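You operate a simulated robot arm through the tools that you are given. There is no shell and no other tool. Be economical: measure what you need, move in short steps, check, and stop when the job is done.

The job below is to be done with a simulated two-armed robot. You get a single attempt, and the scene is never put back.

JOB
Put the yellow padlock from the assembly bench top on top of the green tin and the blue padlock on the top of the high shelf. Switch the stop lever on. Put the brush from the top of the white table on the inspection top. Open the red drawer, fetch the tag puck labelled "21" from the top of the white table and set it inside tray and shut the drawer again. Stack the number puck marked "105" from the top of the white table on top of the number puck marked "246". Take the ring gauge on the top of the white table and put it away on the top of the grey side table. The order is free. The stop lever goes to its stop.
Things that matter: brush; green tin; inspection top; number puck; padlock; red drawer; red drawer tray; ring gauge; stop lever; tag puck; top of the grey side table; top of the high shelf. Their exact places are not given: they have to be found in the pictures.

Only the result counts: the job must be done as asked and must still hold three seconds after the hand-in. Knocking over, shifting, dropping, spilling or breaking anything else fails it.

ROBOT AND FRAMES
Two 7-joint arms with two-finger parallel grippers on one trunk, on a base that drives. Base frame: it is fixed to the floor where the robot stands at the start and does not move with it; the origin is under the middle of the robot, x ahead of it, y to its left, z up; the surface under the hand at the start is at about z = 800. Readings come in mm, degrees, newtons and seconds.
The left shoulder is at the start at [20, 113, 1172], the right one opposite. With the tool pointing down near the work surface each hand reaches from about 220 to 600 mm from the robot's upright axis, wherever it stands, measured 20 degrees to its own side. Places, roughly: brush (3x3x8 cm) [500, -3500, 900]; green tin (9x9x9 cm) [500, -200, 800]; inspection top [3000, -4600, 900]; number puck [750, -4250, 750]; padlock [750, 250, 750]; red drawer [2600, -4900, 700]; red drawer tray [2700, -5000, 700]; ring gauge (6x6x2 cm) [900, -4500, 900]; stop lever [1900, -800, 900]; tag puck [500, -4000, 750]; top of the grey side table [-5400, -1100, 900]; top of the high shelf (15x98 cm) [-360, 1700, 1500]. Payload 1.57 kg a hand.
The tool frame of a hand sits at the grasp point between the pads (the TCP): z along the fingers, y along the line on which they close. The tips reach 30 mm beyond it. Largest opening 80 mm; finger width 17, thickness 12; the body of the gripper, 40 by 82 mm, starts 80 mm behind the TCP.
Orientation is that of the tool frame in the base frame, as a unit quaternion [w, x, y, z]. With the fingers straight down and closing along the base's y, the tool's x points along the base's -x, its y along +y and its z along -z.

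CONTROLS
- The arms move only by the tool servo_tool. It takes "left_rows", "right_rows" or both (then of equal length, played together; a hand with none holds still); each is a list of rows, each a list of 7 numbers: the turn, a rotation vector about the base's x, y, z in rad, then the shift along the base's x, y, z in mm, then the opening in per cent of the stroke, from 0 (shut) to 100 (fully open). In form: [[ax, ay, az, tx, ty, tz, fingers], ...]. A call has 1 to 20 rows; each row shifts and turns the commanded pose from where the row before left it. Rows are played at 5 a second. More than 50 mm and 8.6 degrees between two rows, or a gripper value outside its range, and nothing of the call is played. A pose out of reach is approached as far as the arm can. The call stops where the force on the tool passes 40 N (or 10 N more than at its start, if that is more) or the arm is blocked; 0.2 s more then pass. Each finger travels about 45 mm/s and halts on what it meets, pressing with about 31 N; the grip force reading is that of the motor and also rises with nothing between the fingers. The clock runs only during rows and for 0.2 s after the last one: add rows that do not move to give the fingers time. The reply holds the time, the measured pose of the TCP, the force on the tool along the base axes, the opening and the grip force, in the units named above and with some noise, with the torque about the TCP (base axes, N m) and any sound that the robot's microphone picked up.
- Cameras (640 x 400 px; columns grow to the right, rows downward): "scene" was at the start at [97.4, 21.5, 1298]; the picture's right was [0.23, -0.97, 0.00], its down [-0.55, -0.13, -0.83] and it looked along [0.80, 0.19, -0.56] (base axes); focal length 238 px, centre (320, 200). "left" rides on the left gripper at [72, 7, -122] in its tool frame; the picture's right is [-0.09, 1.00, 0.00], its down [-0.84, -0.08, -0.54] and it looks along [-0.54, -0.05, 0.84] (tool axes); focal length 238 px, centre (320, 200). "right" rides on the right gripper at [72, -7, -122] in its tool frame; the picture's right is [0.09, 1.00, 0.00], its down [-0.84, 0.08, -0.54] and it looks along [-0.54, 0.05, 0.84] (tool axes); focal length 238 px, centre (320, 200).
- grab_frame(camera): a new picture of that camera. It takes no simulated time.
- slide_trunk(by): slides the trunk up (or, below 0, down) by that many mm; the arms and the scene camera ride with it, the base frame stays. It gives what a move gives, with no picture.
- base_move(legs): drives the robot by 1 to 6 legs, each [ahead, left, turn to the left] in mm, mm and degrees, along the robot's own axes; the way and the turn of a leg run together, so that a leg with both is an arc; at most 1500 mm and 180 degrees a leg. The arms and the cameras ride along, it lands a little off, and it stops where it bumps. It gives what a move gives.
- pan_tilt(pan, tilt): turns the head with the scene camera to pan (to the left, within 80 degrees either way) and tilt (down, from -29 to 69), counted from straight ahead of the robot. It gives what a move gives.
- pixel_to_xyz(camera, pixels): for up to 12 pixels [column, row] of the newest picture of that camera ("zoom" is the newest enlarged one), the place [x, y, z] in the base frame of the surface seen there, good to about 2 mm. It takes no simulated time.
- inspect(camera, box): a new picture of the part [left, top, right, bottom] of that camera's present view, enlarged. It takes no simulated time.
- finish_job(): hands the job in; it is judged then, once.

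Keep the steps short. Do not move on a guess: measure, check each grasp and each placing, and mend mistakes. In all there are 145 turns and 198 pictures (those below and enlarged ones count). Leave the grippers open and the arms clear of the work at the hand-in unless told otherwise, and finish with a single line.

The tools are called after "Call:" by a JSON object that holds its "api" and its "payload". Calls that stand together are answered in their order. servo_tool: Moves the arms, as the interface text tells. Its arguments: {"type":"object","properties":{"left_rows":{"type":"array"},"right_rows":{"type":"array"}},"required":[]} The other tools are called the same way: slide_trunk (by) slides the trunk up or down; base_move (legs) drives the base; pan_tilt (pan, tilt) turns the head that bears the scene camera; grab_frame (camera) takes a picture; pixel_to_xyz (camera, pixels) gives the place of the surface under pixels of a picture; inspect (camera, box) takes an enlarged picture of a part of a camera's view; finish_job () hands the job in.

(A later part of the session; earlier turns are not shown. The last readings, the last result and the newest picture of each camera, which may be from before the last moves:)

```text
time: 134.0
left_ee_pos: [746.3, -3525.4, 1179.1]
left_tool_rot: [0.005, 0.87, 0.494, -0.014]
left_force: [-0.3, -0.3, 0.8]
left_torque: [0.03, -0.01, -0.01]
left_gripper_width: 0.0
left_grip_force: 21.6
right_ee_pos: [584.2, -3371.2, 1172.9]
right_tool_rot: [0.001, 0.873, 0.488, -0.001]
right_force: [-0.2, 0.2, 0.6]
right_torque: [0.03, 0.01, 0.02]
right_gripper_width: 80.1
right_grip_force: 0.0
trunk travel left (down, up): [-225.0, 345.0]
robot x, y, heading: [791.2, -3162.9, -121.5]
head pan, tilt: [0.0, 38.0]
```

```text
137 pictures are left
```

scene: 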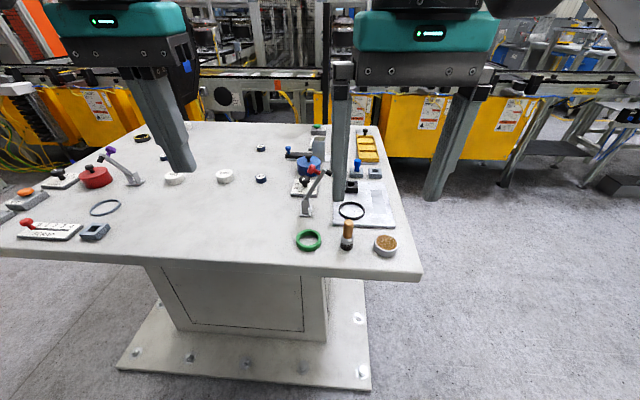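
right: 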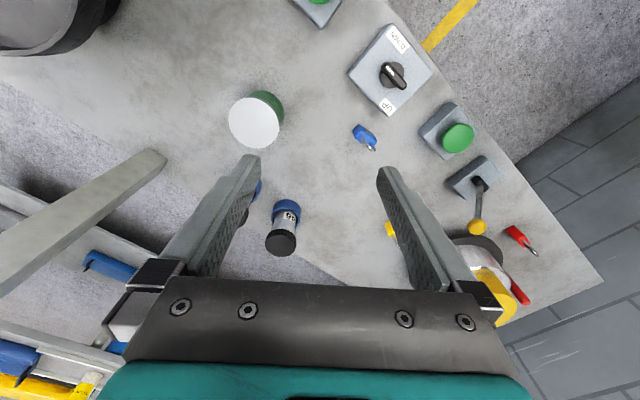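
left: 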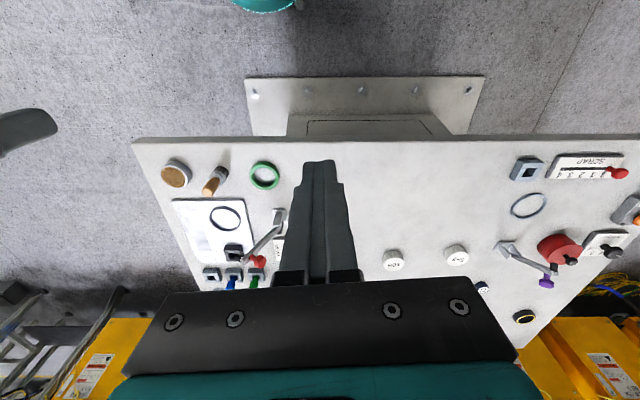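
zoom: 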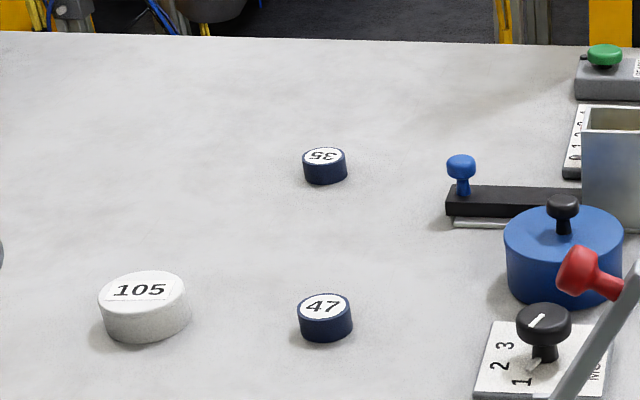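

Ring gauge = black ring with yellow rim at (886,−4500); 105 at (658,−3968); a dark puck near (819,−4218) and a far white puck near (685,−4508) are still to be read. The brush stands upright near (500,−3530). I enlarge it with scene and right cameras.

Call:
{"api": "inspect", "payload": {"camera": "scene", "box": [310, 200, 410, 265]}}

Call:
{"api": "pixel_to_xyz", "payload": {"camera": "zoom", "pixels": [[240, 160], [240, 215], [205, 270], [260, 270], [235, 290], [240, 130], [220, 250]]}}

Call:
{"api": "grab_frame", "payload": {"camera": "right"}}

```text
6.15 times, centred on (360, 232) of scene
```

zoom: 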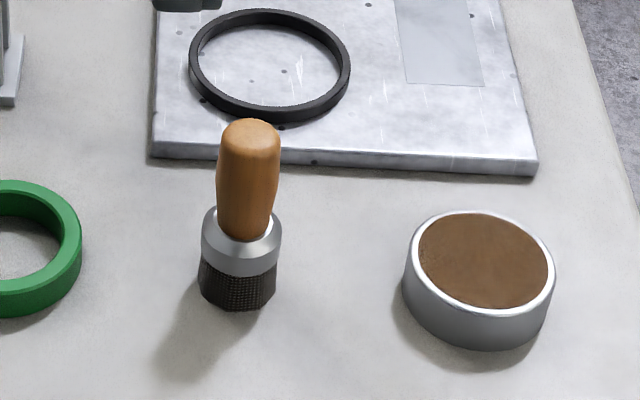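

```text
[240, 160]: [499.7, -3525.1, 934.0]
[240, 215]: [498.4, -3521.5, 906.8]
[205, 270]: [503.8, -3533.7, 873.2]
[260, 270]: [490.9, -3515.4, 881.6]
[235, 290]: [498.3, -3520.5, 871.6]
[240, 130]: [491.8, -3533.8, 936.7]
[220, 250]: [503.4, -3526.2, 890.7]
```

```text
135 pictures are left
```

right: 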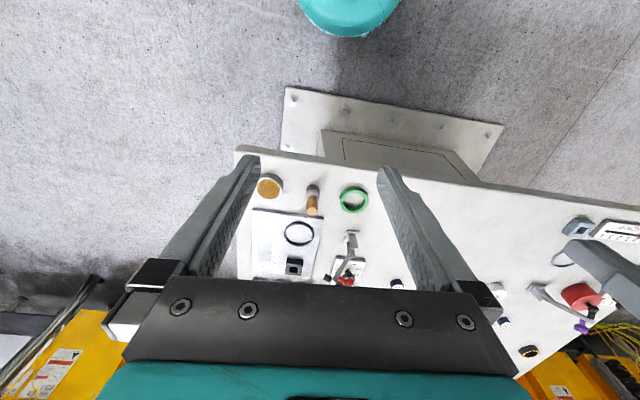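

Brush axis ≈ (491,−3531), top ≈ 940. I move the right hand above it with 60 % opening and come down to z≈1000.

Call:
{"api": "servo_tool", "payload": {"right_rows": [[0, 0, 0, -23, -40, 0, 65], [0, 0, 0, -23, -40, 0, 65], [0, 0, 0, -23, -40, 0, 65], [0, 0, 0, -24, -40, 0, 65], [0, 0, 0, 0, 0, -43, 65], [0, 0, 0, 0, 0, -43, 65], [0, 0, 0, 0, 0, -43, 65], [0, 0, 0, 0, 0, -43, 65], [0, 0, 0, 0, 0, 0, 65]]}}

Call:
{"api": "grab_frame", "payload": {"camera": "right"}}

Call:
{"api": "inspect", "payload": {"camera": "scene", "box": [290, 130, 430, 270]}}

```text
time: 136.0
left_ee_pos: [746.6, -3525.9, 1179.6]
left_tool_rot: [0.006, 0.869, 0.494, -0.015]
left_force: [0.2, -0.9, -0.4]
left_torque: [-0.01, 0.01, -0.03]
left_gripper_width: 0.0
left_grip_force: 21.5
right_ee_pos: [489.4, -3533.6, 999.1]
right_tool_rot: [0.002, 0.873, 0.488, 0.001]
right_force: [0.8, -1.0, 0.7]
right_torque: [0.01, 0.01, 0.0]
right_gripper_width: 52.0
right_grip_force: 0.2
trunk travel left (down, up): [-225.0, 345.0]
robot x, y, heading: [787.8, -3162.4, -121.4]
head pan, tilt: [0.0, 38.0]
```

```text
134 pictures are left
```

right: 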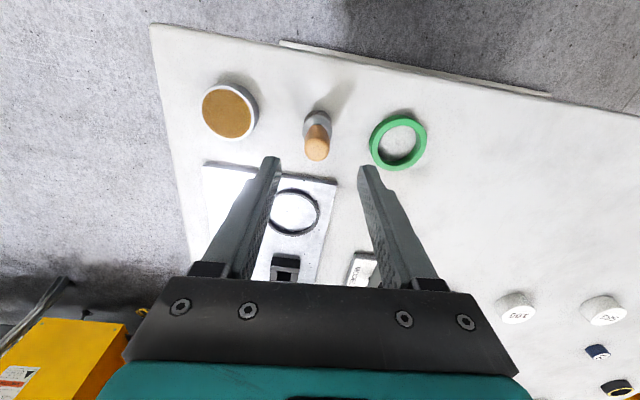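

```text
2.86 times, centred on (360, 200) of scene
```

zoom: 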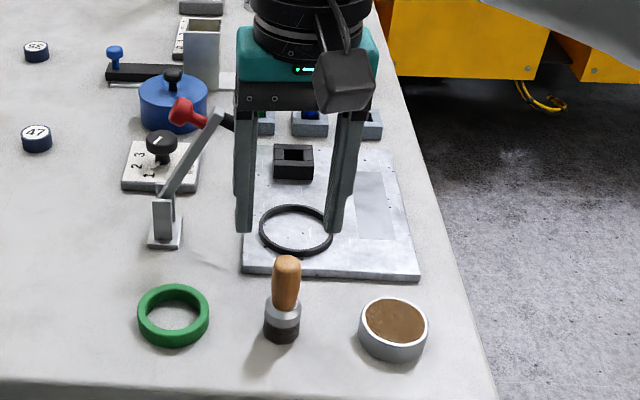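

The nearby clamp lever with red knob is close to the left finger's path; I measure its end and knob.

Call:
{"api": "pixel_to_xyz", "payload": {"camera": "zoom", "pixels": [[228, 120], [185, 112], [212, 118], [165, 190], [165, 230], [285, 265], [395, 305], [175, 295]]}}

```text
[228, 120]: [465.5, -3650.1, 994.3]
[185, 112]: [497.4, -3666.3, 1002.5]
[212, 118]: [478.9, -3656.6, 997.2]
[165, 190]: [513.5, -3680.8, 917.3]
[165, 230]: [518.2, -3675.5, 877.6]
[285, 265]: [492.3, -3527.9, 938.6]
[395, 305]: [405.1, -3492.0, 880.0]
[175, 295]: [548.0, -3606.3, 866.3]
```

The clamp end is 110 mm deeper than the hand: clear. I descend 84 mm around the brush handle.

Call:
{"api": "servo_tool", "payload": {"right_rows": [[0, 0, 0, 1, 2, -30, 65], [0, 0, 0, 0, 0, -30, 65], [0, 0, 0, 0, 0, -24, 65], [0, 0, 0, 0, 0, 0, 65]]}}

Call:
{"api": "grab_frame", "payload": {"camera": "right"}}

Call:
{"api": "inspect", "payload": {"camera": "scene", "box": [290, 130, 430, 270]}}

```text
time: 137.0
left_ee_pos: [747.2, -3524.5, 1179.4]
left_tool_rot: [0.005, 0.869, 0.494, -0.014]
left_force: [1.3, 1.0, -0.7]
left_torque: [-0.03, -0.02, 0.01]
left_gripper_width: 0.0
left_grip_force: 21.1
right_ee_pos: [492.5, -3531.4, 917.2]
right_tool_rot: [0.001, 0.872, 0.489, -0.001]
right_force: [-0.1, 1.1, 0.0]
right_torque: [0.05, 0.03, -0.01]
right_gripper_width: 51.7
right_grip_force: 0.1
trunk travel left (down, up): [-225.0, 345.0]
robot x, y, heading: [783.9, -3161.8, -121.4]
head pan, tilt: [0.0, 38.0]
```

```text
132 pictures are left
```

right: 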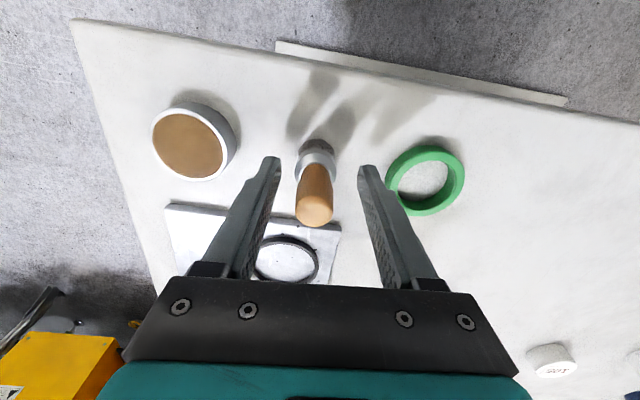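

```text
2.86 times, centred on (360, 200) of scene
```

zoom: 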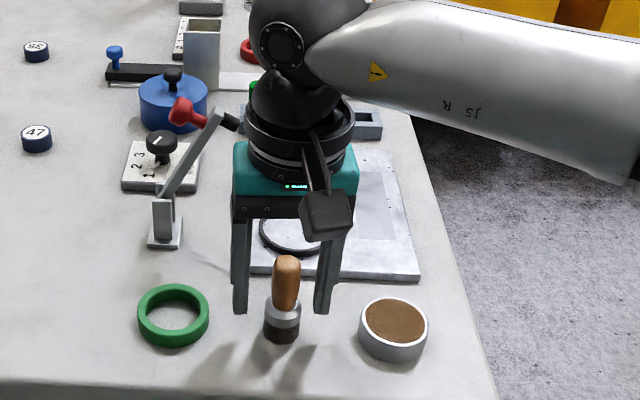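

Brush is between the pads. I close and lift.

Call:
{"api": "servo_tool", "payload": {"right_rows": [[0, 0, 0, 0, 0, 0, 15], [0, 0, 0, 0, 0, 0, 15], [0, 0, 0, 0, 0, 0, 15], [0, 0, 0, 0, 0, 0, 15], [0, 0, 0, 0, 0, 0, 15], [0, 0, 0, 0, 0, 20, 15], [0, 0, 0, 0, 0, 40, 15], [0, 0, 0, 0, 0, 45, 15], [0, 0, 0, 0, 0, 45, 15], [0, 0, 0, 0, 0, 45, 15], [0, 0, 0, 0, 0, 45, 15]]}}

Call:
{"api": "grab_frame", "payload": {"camera": "right"}}

```text
time: 139.4
left_ee_pos: [746.9, -3525.1, 1180.1]
left_tool_rot: [0.005, 0.87, 0.494, -0.015]
left_force: [0.5, -0.9, 0.3]
left_torque: [0.01, 0.01, 0.03]
left_gripper_width: 0.2
left_grip_force: 20.6
right_ee_pos: [494.7, -3532.1, 1156.5]
right_tool_rot: [0.001, 0.872, 0.489, 0.0]
right_force: [0.4, 0.6, -1.0]
right_torque: [-0.02, -0.01, -0.04]
right_gripper_width: 28.9
right_grip_force: 30.6
trunk travel left (down, up): [-225.0, 345.0]
robot x, y, heading: [790.4, -3159.3, -121.6]
head pan, tilt: [0.0, 38.0]
```

```text
130 pictures are left
```

right: 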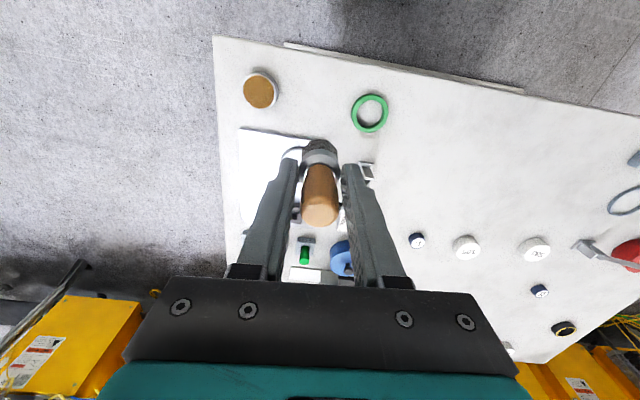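

Brush held (28.9 mm). Now I drive 140 ahead and 195 left to bring puck 105 into the left hand's reach.

Call:
{"api": "base_move", "payload": {"legs": [[140, 195, 0]]}}

Call:
{"api": "grab_frame", "payload": {"camera": "scene"}}

```text
time: 141.2
left_ee_pos: [843.3, -3747.9, 1179.8]
left_tool_rot: [0.006, 0.868, 0.496, -0.014]
left_force: [0.4, 0.2, -0.2]
left_torque: [0.03, 0.01, -0.02]
left_gripper_width: 0.0
left_grip_force: 20.7
right_ee_pos: [588.9, -3755.5, 1155.9]
right_tool_rot: [0.0, 0.871, 0.491, 0.0]
right_force: [-0.7, 0.8, -0.2]
right_torque: [0.0, 0.01, 0.02]
right_gripper_width: 28.8
right_grip_force: 30.6
trunk travel left (down, up): [-225.0, 345.0]
robot x, y, heading: [882.9, -3384.1, -121.2]
head pan, tilt: [0.0, 38.0]
```

```text
129 pictures are left
```

scene: 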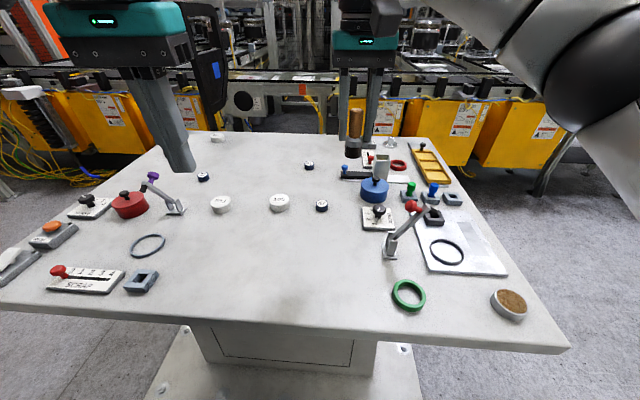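

I enlarge the pucks to read them, and measure 105.

Call:
{"api": "inspect", "payload": {"camera": "scene", "box": [180, 125, 340, 225]}}

Call:
{"api": "pixel_to_xyz", "payload": {"camera": "zoom", "pixels": [[398, 300], [365, 300], [432, 300], [398, 285], [398, 315], [400, 335], [165, 305], [95, 203], [148, 46], [300, 350], [150, 55]]}}

Call:
{"api": "inspect", "payload": {"camera": "scene", "box": [190, 125, 240, 190]}}

```text
4.00 times, centred on (260, 175) of scene
```

zoom: 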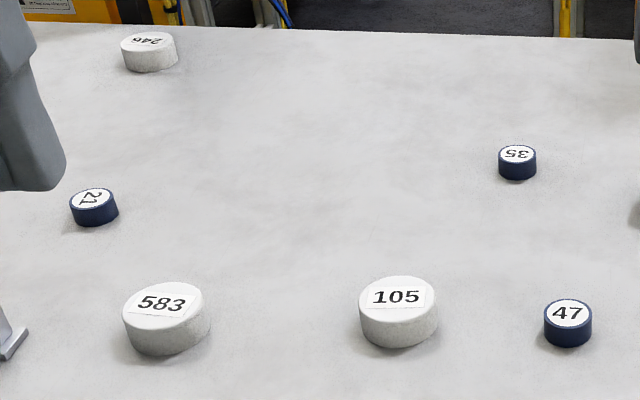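

```text
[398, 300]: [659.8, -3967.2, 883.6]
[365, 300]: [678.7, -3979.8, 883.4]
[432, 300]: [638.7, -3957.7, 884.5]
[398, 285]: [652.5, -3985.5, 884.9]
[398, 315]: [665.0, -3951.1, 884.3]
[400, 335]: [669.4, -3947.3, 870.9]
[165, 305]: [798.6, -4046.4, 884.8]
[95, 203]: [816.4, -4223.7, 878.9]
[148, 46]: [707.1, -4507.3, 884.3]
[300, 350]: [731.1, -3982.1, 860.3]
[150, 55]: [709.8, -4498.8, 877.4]
```

```text
6.15 times, centred on (215, 158) of scene
```

zoom: 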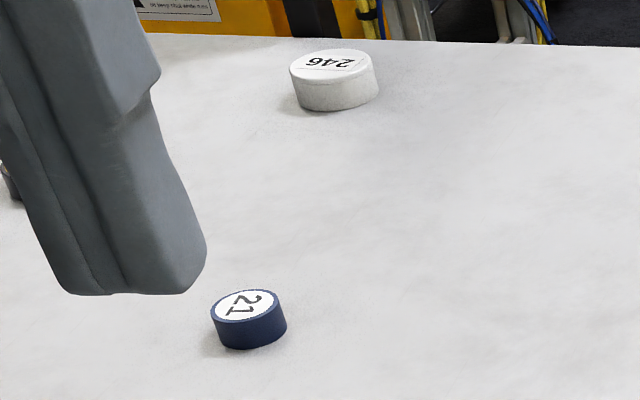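

21 at (816,−4224), 246 at (707,−4507), 105 centre (659,−3968), top 884. 105 is at the edge of reach, so I tilt the left tool 25° forward about its closing axis while approaching; the right hand moves aside.

Call:
{"api": "servo_tool", "payload": {"left_rows": [[-0.124, 0.076, 0, -20, -24, 0, 100], [-0.124, 0.076, 0, -23, -28, 0, 100], [-0.124, 0.076, 0, -23, -28, -20, 100], [0, 0, 0, -23, -28, -30, 100], [0, 0, 0, -23, -28, -30, 100], [0, 0, 0, -23, -28, -30, 100], [0, 0, 0, -23, -28, -30, 100], [0, 0, 0, -23, -25, -30, 100], [0, 0, 0, 0, 0, -40, 100], [0, 0, 0, 0, 0, -30, 100], [0, 0, 0, 0, 0, 0, 100]], "right_rows": [[0, 0, 0, -17, 10, 0, 15], [0, 0, 0, -17, 10, 0, 15], [0, 0, 0, -17, 10, 0, 15], [0, 0, 0, -17, 10, 0, 15], [0, 0, 0, 0, 0, 0, 15], [0, 0, 0, 0, 0, 0, 15], [0, 0, 0, 0, 0, 0, 15], [0, 0, 0, 0, 0, 0, 15], [0, 0, 0, 0, 0, 0, 15], [0, 0, 0, 0, 0, 0, 15], [0, 0, 0, 0, 0, 0, 15]]}}

Call:
{"api": "grab_frame", "payload": {"camera": "left"}}

Call:
{"api": "grab_frame", "payload": {"camera": "scene"}}

```text
time: 143.6
left_ee_pos: [660.0, -3965.5, 938.9]
left_tool_rot: [0.11, 0.845, 0.481, -0.204]
left_force: [-0.9, -0.2, 0.2]
left_torque: [0.0, 0.01, 0.03]
left_gripper_width: 79.8
left_grip_force: 0.1
right_ee_pos: [521.3, -3716.7, 1155.8]
right_tool_rot: [0.001, 0.871, 0.491, 0.0]
right_force: [0.0, 0.2, -1.3]
right_torque: [-0.01, -0.01, 0.01]
right_gripper_width: 29.0
right_grip_force: 30.9
trunk travel left (down, up): [-225.0, 345.0]
robot x, y, heading: [882.7, -3381.9, -121.3]
head pan, tilt: [0.0, 38.0]
```

```text
126 pictures are left
```

left: 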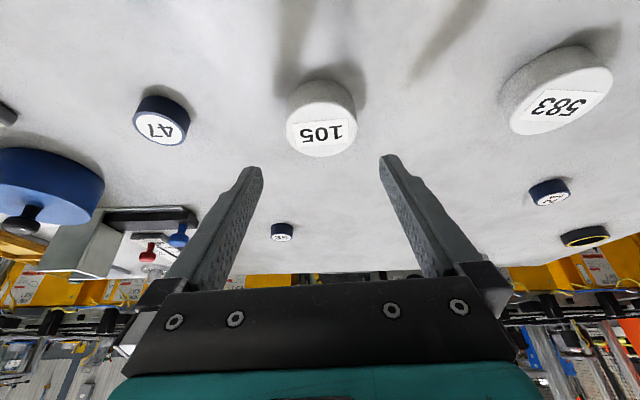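

```text
125 pictures are left
```

scene: 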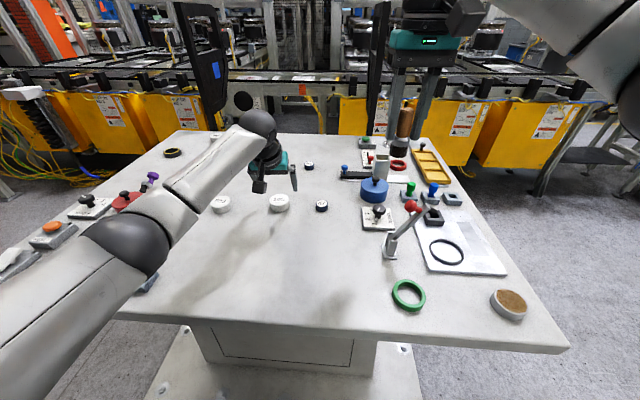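

In reach and aligned. I go down 45 mm with a small +3,+4 correction, then look.

Call:
{"api": "servo_tool", "payload": {"left_rows": [[0, 0, 0, 3, 4, -20, 100], [0, 0, 0, 0, 0, -15, 100], [0, 0, 0, 0, 0, -10, 100], [0, 0, 0, 0, 0, 0, 100]]}}

Call:
{"api": "grab_frame", "payload": {"camera": "left"}}

```text
time: 144.6
left_ee_pos: [663.6, -3960.9, 893.5]
left_tool_rot: [0.109, 0.846, 0.481, -0.205]
left_force: [-0.3, -0.3, -0.2]
left_torque: [0.0, 0.03, 0.01]
left_gripper_width: 80.0
left_grip_force: 0.0
right_ee_pos: [521.2, -3715.2, 1155.8]
right_tool_rot: [0.0, 0.872, 0.49, 0.0]
right_force: [0.1, 0.9, -0.5]
right_torque: [0.0, 0.03, -0.02]
right_gripper_width: 28.7
right_grip_force: 30.6
trunk travel left (down, up): [-225.0, 345.0]
robot x, y, heading: [882.3, -3384.2, -121.1]
head pan, tilt: [0.0, 38.0]
```

```text
124 pictures are left
```

left: 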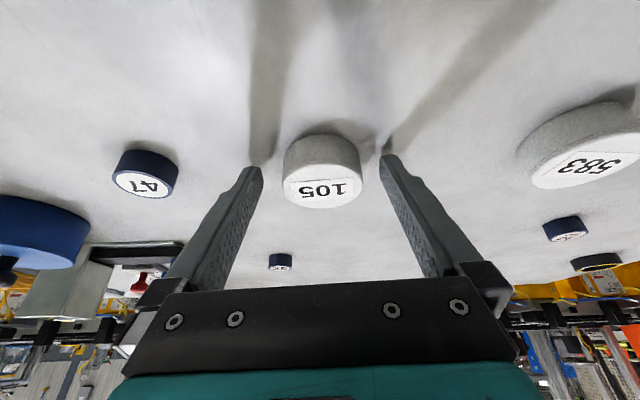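

Good. Close and lift, also retracting a little toward me.

Call:
{"api": "servo_tool", "payload": {"left_rows": [[0, 0, 0, 0, 0, 0, 40], [0, 0, 0, 0, 0, 0, 40], [0, 0, 0, 0, 0, 0, 40], [0, 0, 0, 0, 0, 0, 40], [0, 0, 0, 0, 0, 10, 40], [0, 0, 0, 0, 0, 30, 40], [0, 0, 0, 0, 0, 45, 40], [0, 0, 0, 20, 30, 30, 40], [0, 0, 0, 20, 30, 30, 40], [0, 0, 0, 20, 30, 30, 40], [0, 0, 0, 20, 30, 20, 40], [0, 0, 0, 20, 30, 20, 40]]}}

Call:
{"api": "grab_frame", "payload": {"camera": "left"}}

Call:
{"api": "pan_tilt", "payload": {"pan": 60, "tilt": 30}}

Call:
{"api": "grab_frame", "payload": {"camera": "scene"}}

```text
time: 147.2
left_ee_pos: [765.3, -3809.2, 1108.3]
left_tool_rot: [0.111, 0.845, 0.482, -0.203]
left_force: [-0.3, -0.1, 0.3]
left_torque: [-0.02, 0.01, 0.01]
left_gripper_width: 52.7
left_grip_force: 30.6
right_ee_pos: [521.5, -3714.1, 1156.9]
right_tool_rot: [0.0, 0.871, 0.49, -0.001]
right_force: [-0.1, 0.2, -0.6]
right_torque: [0.0, -0.02, -0.02]
right_gripper_width: 28.7
right_grip_force: 30.5
trunk travel left (down, up): [-225.0, 345.0]
robot x, y, heading: [880.1, -3382.5, -121.5]
head pan, tilt: [0.0, 38.0]
```

```text
123 pictures are left
```

left: 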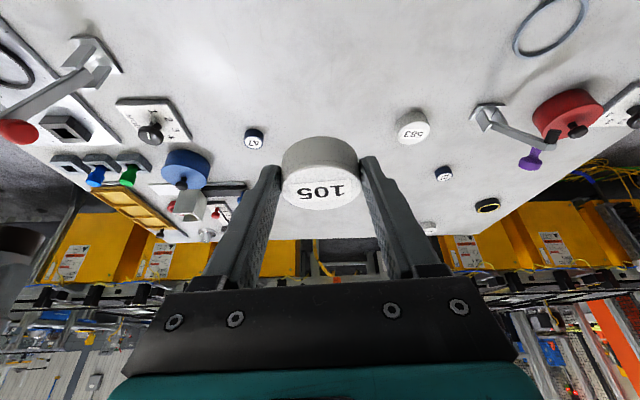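

```text
time: 148.5
left_ee_pos: [762.9, -3809.7, 1107.5]
left_tool_rot: [0.109, 0.845, 0.482, -0.203]
left_force: [-0.1, -0.1, -0.1]
left_torque: [-0.02, 0.03, 0.02]
left_gripper_width: 52.5
left_grip_force: 30.7
right_ee_pos: [520.6, -3715.9, 1156.2]
right_tool_rot: [-0.001, 0.871, 0.491, 0.0]
right_force: [-0.5, 0.3, -1.0]
right_torque: [-0.05, 0.0, 0.0]
right_gripper_width: 28.9
right_grip_force: 31.1
trunk travel left (down, up): [-225.0, 345.0]
robot x, y, heading: [881.0, -3382.2, -121.2]
head pan, tilt: [60.0, 30.0]
```

```text
122 pictures are left
```

scene: 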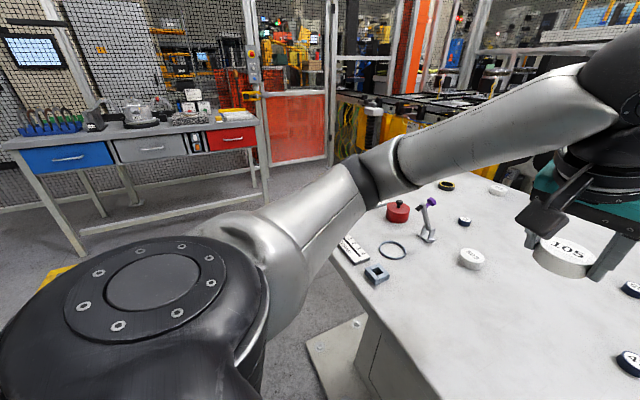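

I measure the red drawer table, floor, and the white table's left part.

Call:
{"api": "pixel_to_xyz", "payload": {"camera": "scene", "pixels": [[235, 139], [230, 125], [80, 255], [268, 200], [335, 262], [350, 285], [420, 385], [447, 185], [498, 190], [290, 180], [330, 150], [30, 130]]}}

Call:
{"api": "inspect", "payload": {"camera": "scene", "box": [0, 80, 290, 270]}}

```text
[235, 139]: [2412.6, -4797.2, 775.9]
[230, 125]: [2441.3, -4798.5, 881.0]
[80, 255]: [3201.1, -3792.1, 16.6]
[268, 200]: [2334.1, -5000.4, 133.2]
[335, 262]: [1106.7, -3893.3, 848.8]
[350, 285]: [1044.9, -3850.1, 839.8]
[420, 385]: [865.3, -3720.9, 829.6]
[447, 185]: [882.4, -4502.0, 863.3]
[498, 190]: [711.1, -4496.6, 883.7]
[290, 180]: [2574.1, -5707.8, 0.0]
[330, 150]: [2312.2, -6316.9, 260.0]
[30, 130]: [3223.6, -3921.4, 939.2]
```

```text
2.11 times, centred on (145, 175) of scene
```

zoom: 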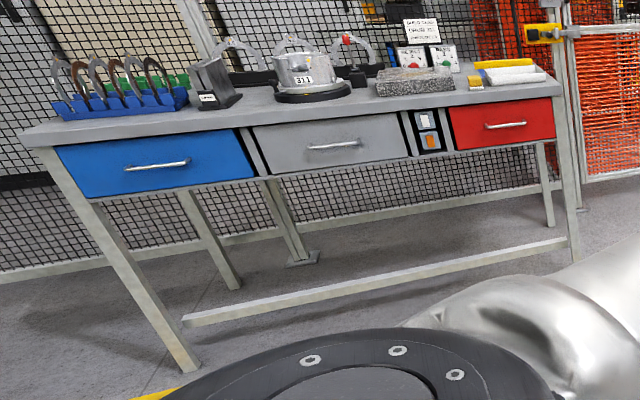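

The inspection table front runs along a=4760 (my bench axis), red drawer handle at (2413,−4797,776). I now go to the white table's left end: back off 80, 1100 left, then turn −94.5° to face it, and look.

Call:
{"api": "base_move", "payload": {"legs": [[-80, 0, 0], [0, 1100, 0], [0, 0, -94.5]]}}

Call:
{"api": "pan_tilt", "payload": {"pan": 30, "tilt": 35}}

Call:
{"api": "grab_frame", "payload": {"camera": "scene"}}

```text
time: 158.7
left_ee_pos: [1441.7, -3726.3, 1108.4]
left_tool_rot: [-0.074, 0.93, -0.287, -0.219]
left_force: [0.5, -0.3, -0.6]
left_torque: [-0.01, 0.02, -0.01]
left_gripper_width: 52.7
left_grip_force: 31.5
right_ee_pos: [1549.5, -3489.5, 1156.9]
right_tool_rot: [0.0, 0.954, -0.299, 0.0]
right_force: [0.3, 0.5, -0.7]
right_torque: [-0.01, 0.0, -0.03]
right_gripper_width: 28.6
right_grip_force: 31.3
trunk travel left (down, up): [-225.0, 345.0]
robot x, y, heading: [1860.3, -3875.2, 145.0]
head pan, tilt: [60.0, 30.0]
```

```text
time: 159.7
left_ee_pos: [1441.5, -3726.7, 1108.6]
left_tool_rot: [-0.073, 0.93, -0.287, -0.22]
left_force: [0.7, 0.2, -0.5]
left_torque: [0.03, 0.02, 0.01]
left_gripper_width: 52.1
left_grip_force: 30.3
right_ee_pos: [1550.8, -3489.0, 1156.2]
right_tool_rot: [0.0, 0.954, -0.301, 0.0]
right_force: [-0.9, 0.8, -0.4]
right_torque: [-0.01, -0.03, -0.01]
right_gripper_width: 28.6
right_grip_force: 31.5
trunk travel left (down, up): [-225.0, 345.0]
robot x, y, heading: [1857.1, -3873.4, 145.2]
head pan, tilt: [30.0, 35.0]
```

```text
120 pictures are left
```

scene: 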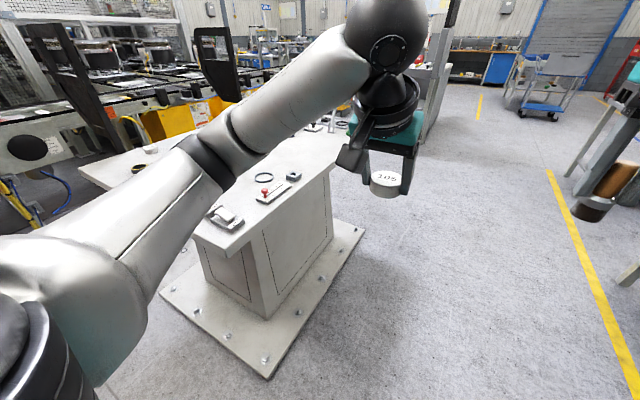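

I measure the table's left end: near corner (232,254), far corner (82,178), base plate corner (270,375).

Call:
{"api": "pixel_to_xyz", "payload": {"camera": "scene", "pixels": [[232, 254], [84, 178], [268, 372], [165, 292], [200, 240], [138, 168], [151, 150], [50, 215], [110, 200]]}}

```text
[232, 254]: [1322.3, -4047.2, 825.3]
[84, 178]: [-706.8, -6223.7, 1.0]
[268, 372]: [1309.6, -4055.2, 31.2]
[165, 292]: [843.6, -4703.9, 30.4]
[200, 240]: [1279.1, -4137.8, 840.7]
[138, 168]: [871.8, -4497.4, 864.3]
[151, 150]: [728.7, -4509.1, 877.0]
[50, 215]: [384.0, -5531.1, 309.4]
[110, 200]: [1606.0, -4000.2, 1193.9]
```

Left end at a≈3440. I slide 700 left alongside it and look again before going further.

Call:
{"api": "base_move", "payload": {"legs": [[0, 700, 0], [55, 0, -0.8]]}}

Call:
{"api": "pan_tilt", "payload": {"pan": 50, "tilt": 30}}

Call:
{"api": "grab_frame", "payload": {"camera": "scene"}}

Call:
{"api": "grab_frame", "payload": {"camera": "left"}}

```text
time: 164.0
left_ee_pos: [1003.8, -4257.1, 1109.6]
left_tool_rot: [-0.075, 0.928, -0.292, -0.219]
left_force: [0.8, 0.4, -0.1]
left_torque: [0.01, 0.0, 0.01]
left_gripper_width: 52.6
left_grip_force: 31.0
right_ee_pos: [1115.6, -4021.5, 1156.0]
right_tool_rot: [0.0, 0.952, -0.306, 0.0]
right_force: [-0.1, 0.1, -1.4]
right_torque: [-0.04, -0.03, -0.01]
right_gripper_width: 28.9
right_grip_force: 30.5
trunk travel left (down, up): [-225.0, 345.0]
robot x, y, heading: [1424.2, -4409.6, 144.4]
head pan, tilt: [30.0, 35.0]
```

```text
time: 164.8
left_ee_pos: [1004.6, -4257.3, 1108.8]
left_tool_rot: [-0.075, 0.928, -0.292, -0.219]
left_force: [-0.9, -0.2, -0.4]
left_torque: [0.0, 0.01, 0.05]
left_gripper_width: 52.5
left_grip_force: 30.8
right_ee_pos: [1115.7, -4022.7, 1156.1]
right_tool_rot: [-0.001, 0.952, -0.305, -0.001]
right_force: [0.0, 0.0, -1.0]
right_torque: [0.03, -0.01, 0.0]
right_gripper_width: 28.6
right_grip_force: 30.6
trunk travel left (down, up): [-225.0, 345.0]
robot x, y, heading: [1420.4, -4408.5, 144.3]
head pan, tilt: [50.0, 30.0]
```

```text
119 pictures are left
```

scene: 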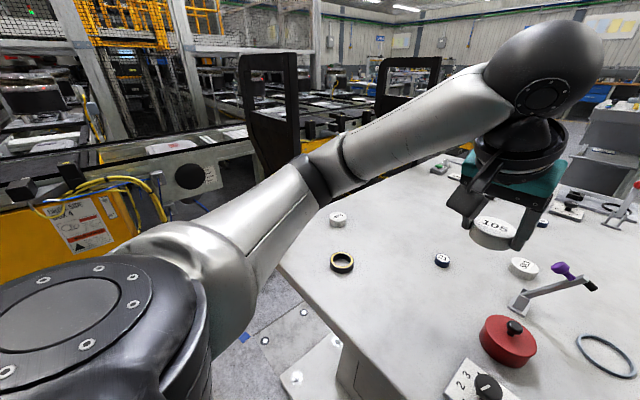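

```text
118 pictures are left
```

left: 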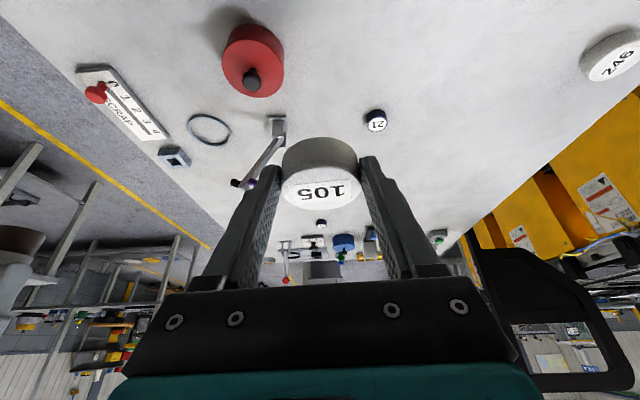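

I measure 246, 21, ring and the obstacles (black frame, conveyor edge).

Call:
{"api": "pixel_to_xyz", "payload": {"camera": "scene", "pixels": [[338, 217], [342, 260], [442, 258], [265, 70], [285, 160], [190, 180], [100, 250], [390, 75], [330, 120], [120, 190]]}}

Call:
{"api": "inspect", "payload": {"camera": "scene", "box": [310, 200, 470, 280]}}

Call:
{"api": "pixel_to_xyz", "payload": {"camera": "zoom", "pixels": [[83, 62], [140, 66], [112, 55], [112, 75], [112, 95], [95, 225], [155, 250], [125, 212], [125, 265], [530, 235], [515, 232], [545, 232]]}}

```text
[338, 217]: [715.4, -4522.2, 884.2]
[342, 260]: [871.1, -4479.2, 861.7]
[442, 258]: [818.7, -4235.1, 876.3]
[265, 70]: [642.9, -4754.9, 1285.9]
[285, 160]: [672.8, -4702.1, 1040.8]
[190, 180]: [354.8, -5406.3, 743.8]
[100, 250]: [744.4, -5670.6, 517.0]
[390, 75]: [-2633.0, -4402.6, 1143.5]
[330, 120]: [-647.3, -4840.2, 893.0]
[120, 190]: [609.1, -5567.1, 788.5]
```

```text
4.00 times, centred on (390, 240) of scene
```

zoom: 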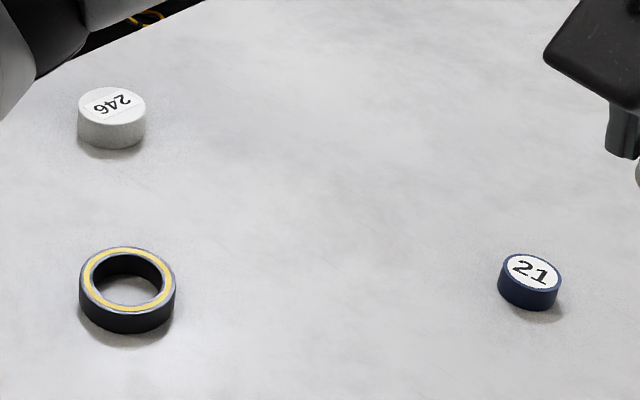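

```text
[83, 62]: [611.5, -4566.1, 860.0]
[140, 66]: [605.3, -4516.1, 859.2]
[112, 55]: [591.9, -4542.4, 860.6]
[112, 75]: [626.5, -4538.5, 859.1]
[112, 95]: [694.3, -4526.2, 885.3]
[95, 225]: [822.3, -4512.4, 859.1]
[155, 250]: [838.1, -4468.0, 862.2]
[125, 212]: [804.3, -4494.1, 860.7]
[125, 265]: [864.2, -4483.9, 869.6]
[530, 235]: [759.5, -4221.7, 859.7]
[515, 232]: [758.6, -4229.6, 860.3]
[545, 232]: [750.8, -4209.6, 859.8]
```

I re-measure on the proper puck pixels: 246 top ellipse centre (112,103), ring (127,285), 21 top (532,270).

Call:
{"api": "pixel_to_xyz", "payload": {"camera": "zoom", "pixels": [[112, 103], [82, 103], [142, 103], [112, 91], [112, 118], [85, 283], [170, 283], [127, 252], [127, 312], [532, 268], [506, 267], [557, 273]]}}

Call:
{"api": "base_move", "payload": {"legs": [[20, 250, 0]]}}

Call:
{"api": "grab_frame", "payload": {"camera": "scene"}}

Call:
{"api": "grab_frame", "payload": {"camera": "left"}}

```text
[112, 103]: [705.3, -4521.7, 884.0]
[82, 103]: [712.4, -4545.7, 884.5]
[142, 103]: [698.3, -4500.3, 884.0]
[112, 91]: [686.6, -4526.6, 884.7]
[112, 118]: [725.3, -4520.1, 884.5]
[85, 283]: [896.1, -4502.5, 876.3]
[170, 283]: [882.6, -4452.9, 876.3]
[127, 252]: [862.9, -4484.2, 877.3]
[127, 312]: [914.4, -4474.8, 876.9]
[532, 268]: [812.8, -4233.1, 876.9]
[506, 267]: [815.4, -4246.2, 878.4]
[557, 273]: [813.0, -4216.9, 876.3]
```

```text
time: 166.7
left_ee_pos: [840.2, -4452.7, 1109.1]
left_tool_rot: [-0.075, 0.928, -0.292, -0.219]
left_force: [0.1, 0.5, -0.6]
left_torque: [-0.02, 0.02, -0.01]
left_gripper_width: 52.4
left_grip_force: 30.6
right_ee_pos: [952.8, -4217.1, 1156.1]
right_tool_rot: [0.0, 0.952, -0.306, 0.0]
right_force: [0.0, 0.0, -0.6]
right_torque: [0.0, -0.03, 0.02]
right_gripper_width: 29.0
right_grip_force: 30.7
trunk travel left (down, up): [-225.0, 345.0]
robot x, y, heading: [1259.7, -4603.4, 144.6]
head pan, tilt: [50.0, 30.0]
```

```text
116 pictures are left
```

scene: 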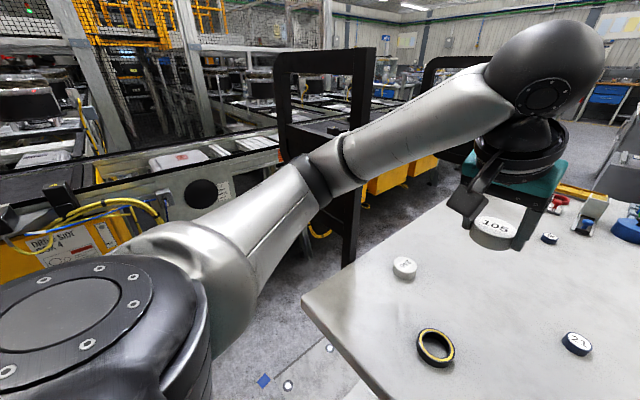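

```text
115 pictures are left
```

left: 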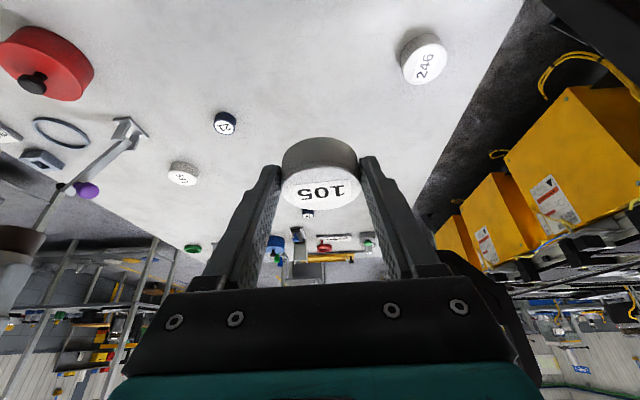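

I measure 246 again from here along with the elbow and frame posts.

Call:
{"api": "pixel_to_xyz", "payload": {"camera": "scene", "pixels": [[405, 263], [396, 264], [414, 264], [404, 271], [315, 178], [352, 235], [285, 90], [365, 80], [345, 150], [365, 190]]}}

Call:
{"api": "inspect", "payload": {"camera": "scene", "box": [370, 240, 440, 290]}}

```text
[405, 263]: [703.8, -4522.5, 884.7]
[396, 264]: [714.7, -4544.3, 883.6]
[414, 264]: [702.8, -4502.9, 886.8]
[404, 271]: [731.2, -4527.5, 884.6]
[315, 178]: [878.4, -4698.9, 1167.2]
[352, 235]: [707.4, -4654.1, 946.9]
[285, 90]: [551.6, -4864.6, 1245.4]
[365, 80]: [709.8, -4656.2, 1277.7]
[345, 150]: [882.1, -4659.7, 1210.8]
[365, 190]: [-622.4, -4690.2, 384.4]
```

```text
8.00 times, centred on (405, 265) of scene
```

zoom: 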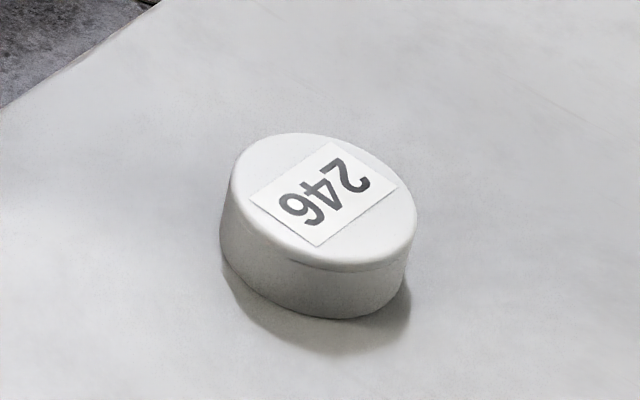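

The black frame's post stands at (709,−4655), only ~130 mm from 246. To keep the left wrist and forearm clear of it, I move 60 right and yaw the tilted tool 40° left so the wrist stays on my side.

Call:
{"api": "base_move", "payload": {"legs": [[0, -60, 0]]}}

Call:
{"api": "servo_tool", "payload": {"left_rows": [[0, 0, 0.14, -20, -10, 0, 40], [0, 0, 0.14, -30, -20, 0, 40], [0, 0, 0.14, -30, -20, 0, 40], [0, 0, 0.14, -30, -20, 0, 40], [0, 0, 0.14, -20, -20, 0, 40], [0, 0, 0, 0, 0, -40, 40], [0, 0, 0, 0, 0, -40, 40], [0, 0, 0, 0, 0, 0, 40]]}}

Call:
{"api": "grab_frame", "payload": {"camera": "scene"}}

Call:
{"api": "grab_frame", "payload": {"camera": "left"}}

```text
time: 167.7
left_ee_pos: [876.2, -4404.4, 1108.8]
left_tool_rot: [-0.074, 0.928, -0.291, -0.219]
left_force: [0.2, -0.1, 0.4]
left_torque: [-0.02, 0.03, 0.04]
left_gripper_width: 52.6
left_grip_force: 31.1
right_ee_pos: [987.5, -4167.2, 1155.8]
right_tool_rot: [0.001, 0.952, -0.306, -0.001]
right_force: [-0.3, 0.1, -1.2]
right_torque: [-0.01, 0.01, 0.04]
right_gripper_width: 28.8
right_grip_force: 31.0
trunk travel left (down, up): [-225.0, 345.0]
robot x, y, heading: [1291.6, -4553.5, 144.4]
head pan, tilt: [50.0, 30.0]
```

```text
time: 169.4
left_ee_pos: [744.8, -4492.4, 1027.0]
left_tool_rot: [0.005, 0.972, 0.045, -0.232]
left_force: [0.0, -0.7, 0.3]
left_torque: [0.0, 0.0, -0.01]
left_gripper_width: 52.6
left_grip_force: 31.3
right_ee_pos: [988.4, -4168.1, 1156.1]
right_tool_rot: [0.0, 0.952, -0.306, -0.002]
right_force: [-0.1, 0.2, -1.0]
right_torque: [0.02, -0.01, -0.03]
right_gripper_width: 28.9
right_grip_force: 31.3
trunk travel left (down, up): [-225.0, 345.0]
robot x, y, heading: [1292.5, -4553.2, 144.3]
head pan, tilt: [50.0, 30.0]
```

```text
113 pictures are left
```

scene: 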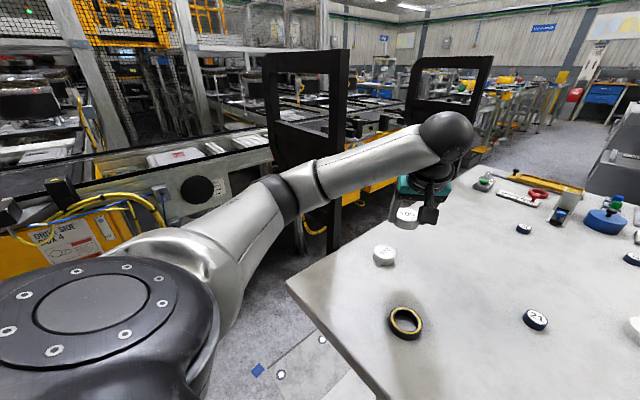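

```text
112 pictures are left
```

left: 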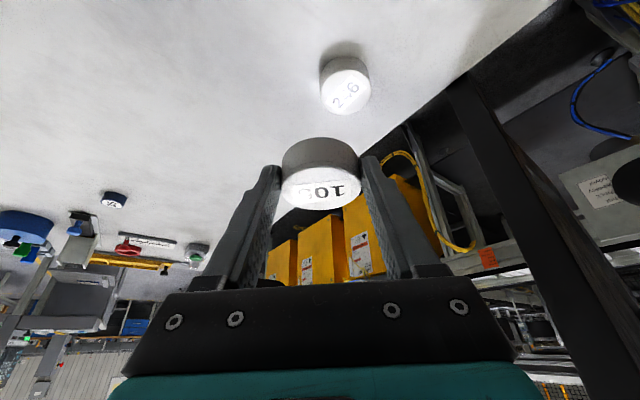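

I check the forearm-to-post clearance: forearm at (335,178) against post at (336,222), and the gripper's distance.

Call:
{"api": "pixel_to_xyz", "payload": {"camera": "scene", "pixels": [[335, 178], [300, 195], [270, 205], [336, 225], [335, 90], [380, 155], [440, 140], [384, 252], [383, 246]]}}

Call:
{"api": "pixel_to_xyz", "payload": {"camera": "left", "pixels": [[475, 110], [500, 160], [345, 90], [325, 80], [366, 88], [345, 70], [345, 112], [320, 190]]}}

```text
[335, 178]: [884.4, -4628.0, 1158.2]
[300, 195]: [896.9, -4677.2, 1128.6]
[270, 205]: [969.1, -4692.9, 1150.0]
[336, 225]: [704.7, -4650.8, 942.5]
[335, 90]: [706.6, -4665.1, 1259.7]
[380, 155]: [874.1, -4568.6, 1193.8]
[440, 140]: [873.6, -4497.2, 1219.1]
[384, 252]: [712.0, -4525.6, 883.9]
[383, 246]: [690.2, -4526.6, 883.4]
```

```text
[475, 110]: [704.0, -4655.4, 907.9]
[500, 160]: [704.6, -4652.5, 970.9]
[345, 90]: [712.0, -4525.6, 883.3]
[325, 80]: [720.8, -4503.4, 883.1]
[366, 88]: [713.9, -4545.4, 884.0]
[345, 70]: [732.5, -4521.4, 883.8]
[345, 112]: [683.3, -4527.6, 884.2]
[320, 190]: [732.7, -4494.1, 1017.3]
```

Clearances are ~90 mm. 105's centre is at (734,−4494) and 246's at (708.5,−4524): shift (−26,−30), then down to 4 mm above.

Call:
{"api": "servo_tool", "payload": {"left_rows": [[0, 0, 0, -13, -15, 0, 40], [0, 0, 0, -13, -15, 0, 40], [0, 0, 0, 0, 0, -35, 40], [0, 0, 0, 0, 0, -35, 40], [0, 0, 0, 0, 0, -30, 40], [0, 0, 0, 0, 0, 0, 40]]}}

Call:
{"api": "inspect", "payload": {"camera": "scene", "box": [340, 170, 460, 270]}}

Call:
{"api": "grab_frame", "payload": {"camera": "left"}}

```text
time: 170.8
left_ee_pos: [719.9, -4522.1, 928.7]
left_tool_rot: [0.005, 0.972, 0.044, -0.231]
left_force: [-0.7, -0.1, 0.2]
left_torque: [0.0, -0.01, -0.01]
left_gripper_width: 52.2
left_grip_force: 31.2
right_ee_pos: [989.1, -4168.4, 1156.4]
right_tool_rot: [0.0, 0.952, -0.305, 0.001]
right_force: [-0.3, -0.3, -0.4]
right_torque: [-0.02, -0.02, -0.02]
right_gripper_width: 29.0
right_grip_force: 31.4
trunk travel left (down, up): [-225.0, 345.0]
robot x, y, heading: [1292.8, -4554.4, 144.6]
head pan, tilt: [50.0, 30.0]
```

```text
4.00 times, centred on (400, 220) of scene
```

zoom: 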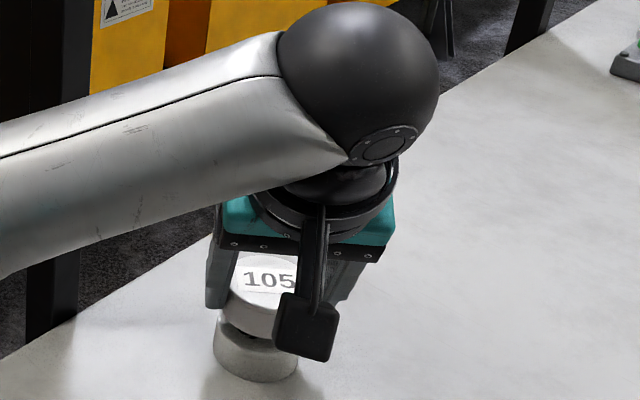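

```text
110 pictures are left
```

left: 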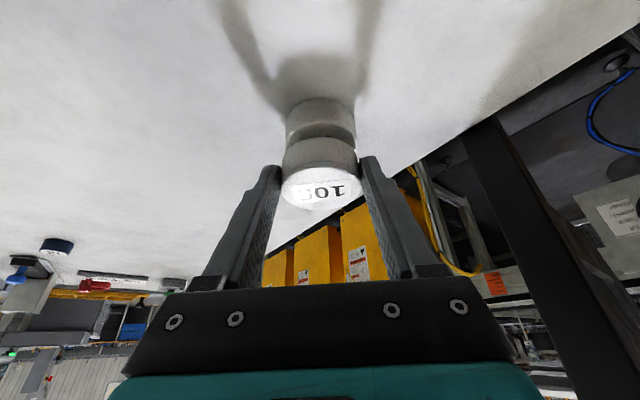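

Aligned over 246. Bottom is ~10 mm above; I lower in small steps to contact.

Call:
{"api": "servo_tool", "payload": {"left_rows": [[0, 0, 0, 0, 0, -4, 40], [0, 0, 0, 0, 0, -3, 40], [0, 0, 0, 0, 0, -2, 40], [0, 0, 0, 0, 0, -1, 40], [0, 0, 0, 0, 0, 0, 40]]}}

Call:
{"api": "grab_frame", "payload": {"camera": "left"}}

```text
time: 172.1
left_ee_pos: [720.4, -4524.0, 918.2]
left_tool_rot: [0.005, 0.972, 0.043, -0.231]
left_force: [0.1, -0.4, -1.0]
left_torque: [0.0, -0.01, 0.0]
left_gripper_width: 52.3
left_grip_force: 31.0
right_ee_pos: [988.5, -4168.4, 1155.8]
right_tool_rot: [-0.001, 0.952, -0.306, -0.001]
right_force: [0.7, 0.8, -1.2]
right_torque: [0.0, -0.01, 0.04]
right_gripper_width: 29.0
right_grip_force: 30.9
trunk travel left (down, up): [-225.0, 345.0]
robot x, y, heading: [1291.4, -4550.9, 144.1]
head pan, tilt: [50.0, 30.0]
```

```text
109 pictures are left
```

left: 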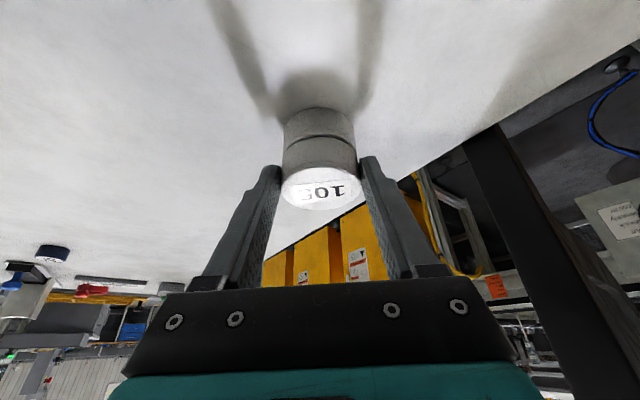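

Nearly touching. Two more 1 mm rows.

Call:
{"api": "servo_tool", "payload": {"left_rows": [[0, 0, 0, 0, 0, -1, 40], [0, 0, 0, 0, 0, 0, 40], [0, 0, 0, 0, 0, -0.7, 40], [0, 0, 0, 0, 0, 0, 40]]}}

```text
time: 173.1
left_ee_pos: [719.8, -4522.9, 917.3]
left_tool_rot: [0.005, 0.972, 0.043, -0.232]
left_force: [-0.3, -0.8, 0.4]
left_torque: [0.0, -0.02, -0.02]
left_gripper_width: 52.8
left_grip_force: 31.1
right_ee_pos: [987.2, -4167.8, 1156.3]
right_tool_rot: [-0.001, 0.952, -0.306, 0.0]
right_force: [0.6, 0.5, -0.7]
right_torque: [-0.03, 0.02, 0.03]
right_gripper_width: 28.7
right_grip_force: 31.3
trunk travel left (down, up): [-225.0, 345.0]
robot x, y, heading: [1295.6, -4553.9, 144.5]
head pan, tilt: [50.0, 30.0]
```

Contact. I open and rise straight up.

Call:
{"api": "servo_tool", "payload": {"left_rows": [[0, 0, 0, 0, 0, 0, 75], [0, 0, 0, 0, 0, 0, 90], [0, 0, 0, 0, 0, 0, 95], [0, 0, 0, 0, 0, 0, 95], [0, 0, 0, 0, 0, 20, 95], [0, 0, 0, 0, 0, 40, 95], [0, 0, 0, 10, 10, 40, 95], [0, 0, 0, 15, 15, 40, 95], [0, 0, 0, 15, 15, 0, 95]]}}

Call:
{"api": "grab_frame", "payload": {"camera": "left"}}

Call:
{"api": "inspect", "payload": {"camera": "scene", "box": [340, 200, 440, 280]}}

```text
time: 175.1
left_ee_pos: [760.8, -4483.9, 1055.0]
left_tool_rot: [0.006, 0.972, 0.044, -0.231]
left_force: [0.2, 1.3, -0.5]
left_torque: [0.01, -0.01, -0.03]
left_gripper_width: 76.0
left_grip_force: 0.0
right_ee_pos: [988.5, -4168.1, 1156.4]
right_tool_rot: [0.0, 0.952, -0.306, -0.002]
right_force: [0.5, 0.9, -0.3]
right_torque: [-0.02, 0.01, 0.0]
right_gripper_width: 28.8
right_grip_force: 30.5
trunk travel left (down, up): [-225.0, 345.0]
robot x, y, heading: [1292.1, -4553.3, 144.4]
head pan, tilt: [50.0, 30.0]
```

```text
108 pictures are left
```

left: 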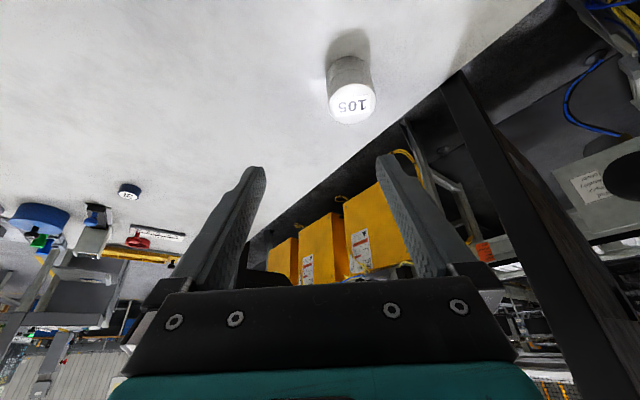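

```text
5.00 times, centred on (390, 240) of scene
```

zoom: 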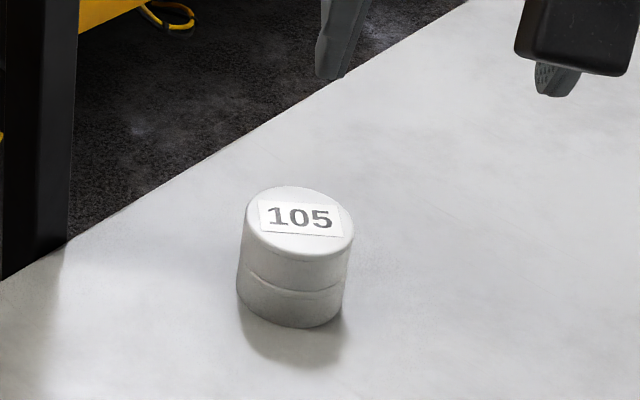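

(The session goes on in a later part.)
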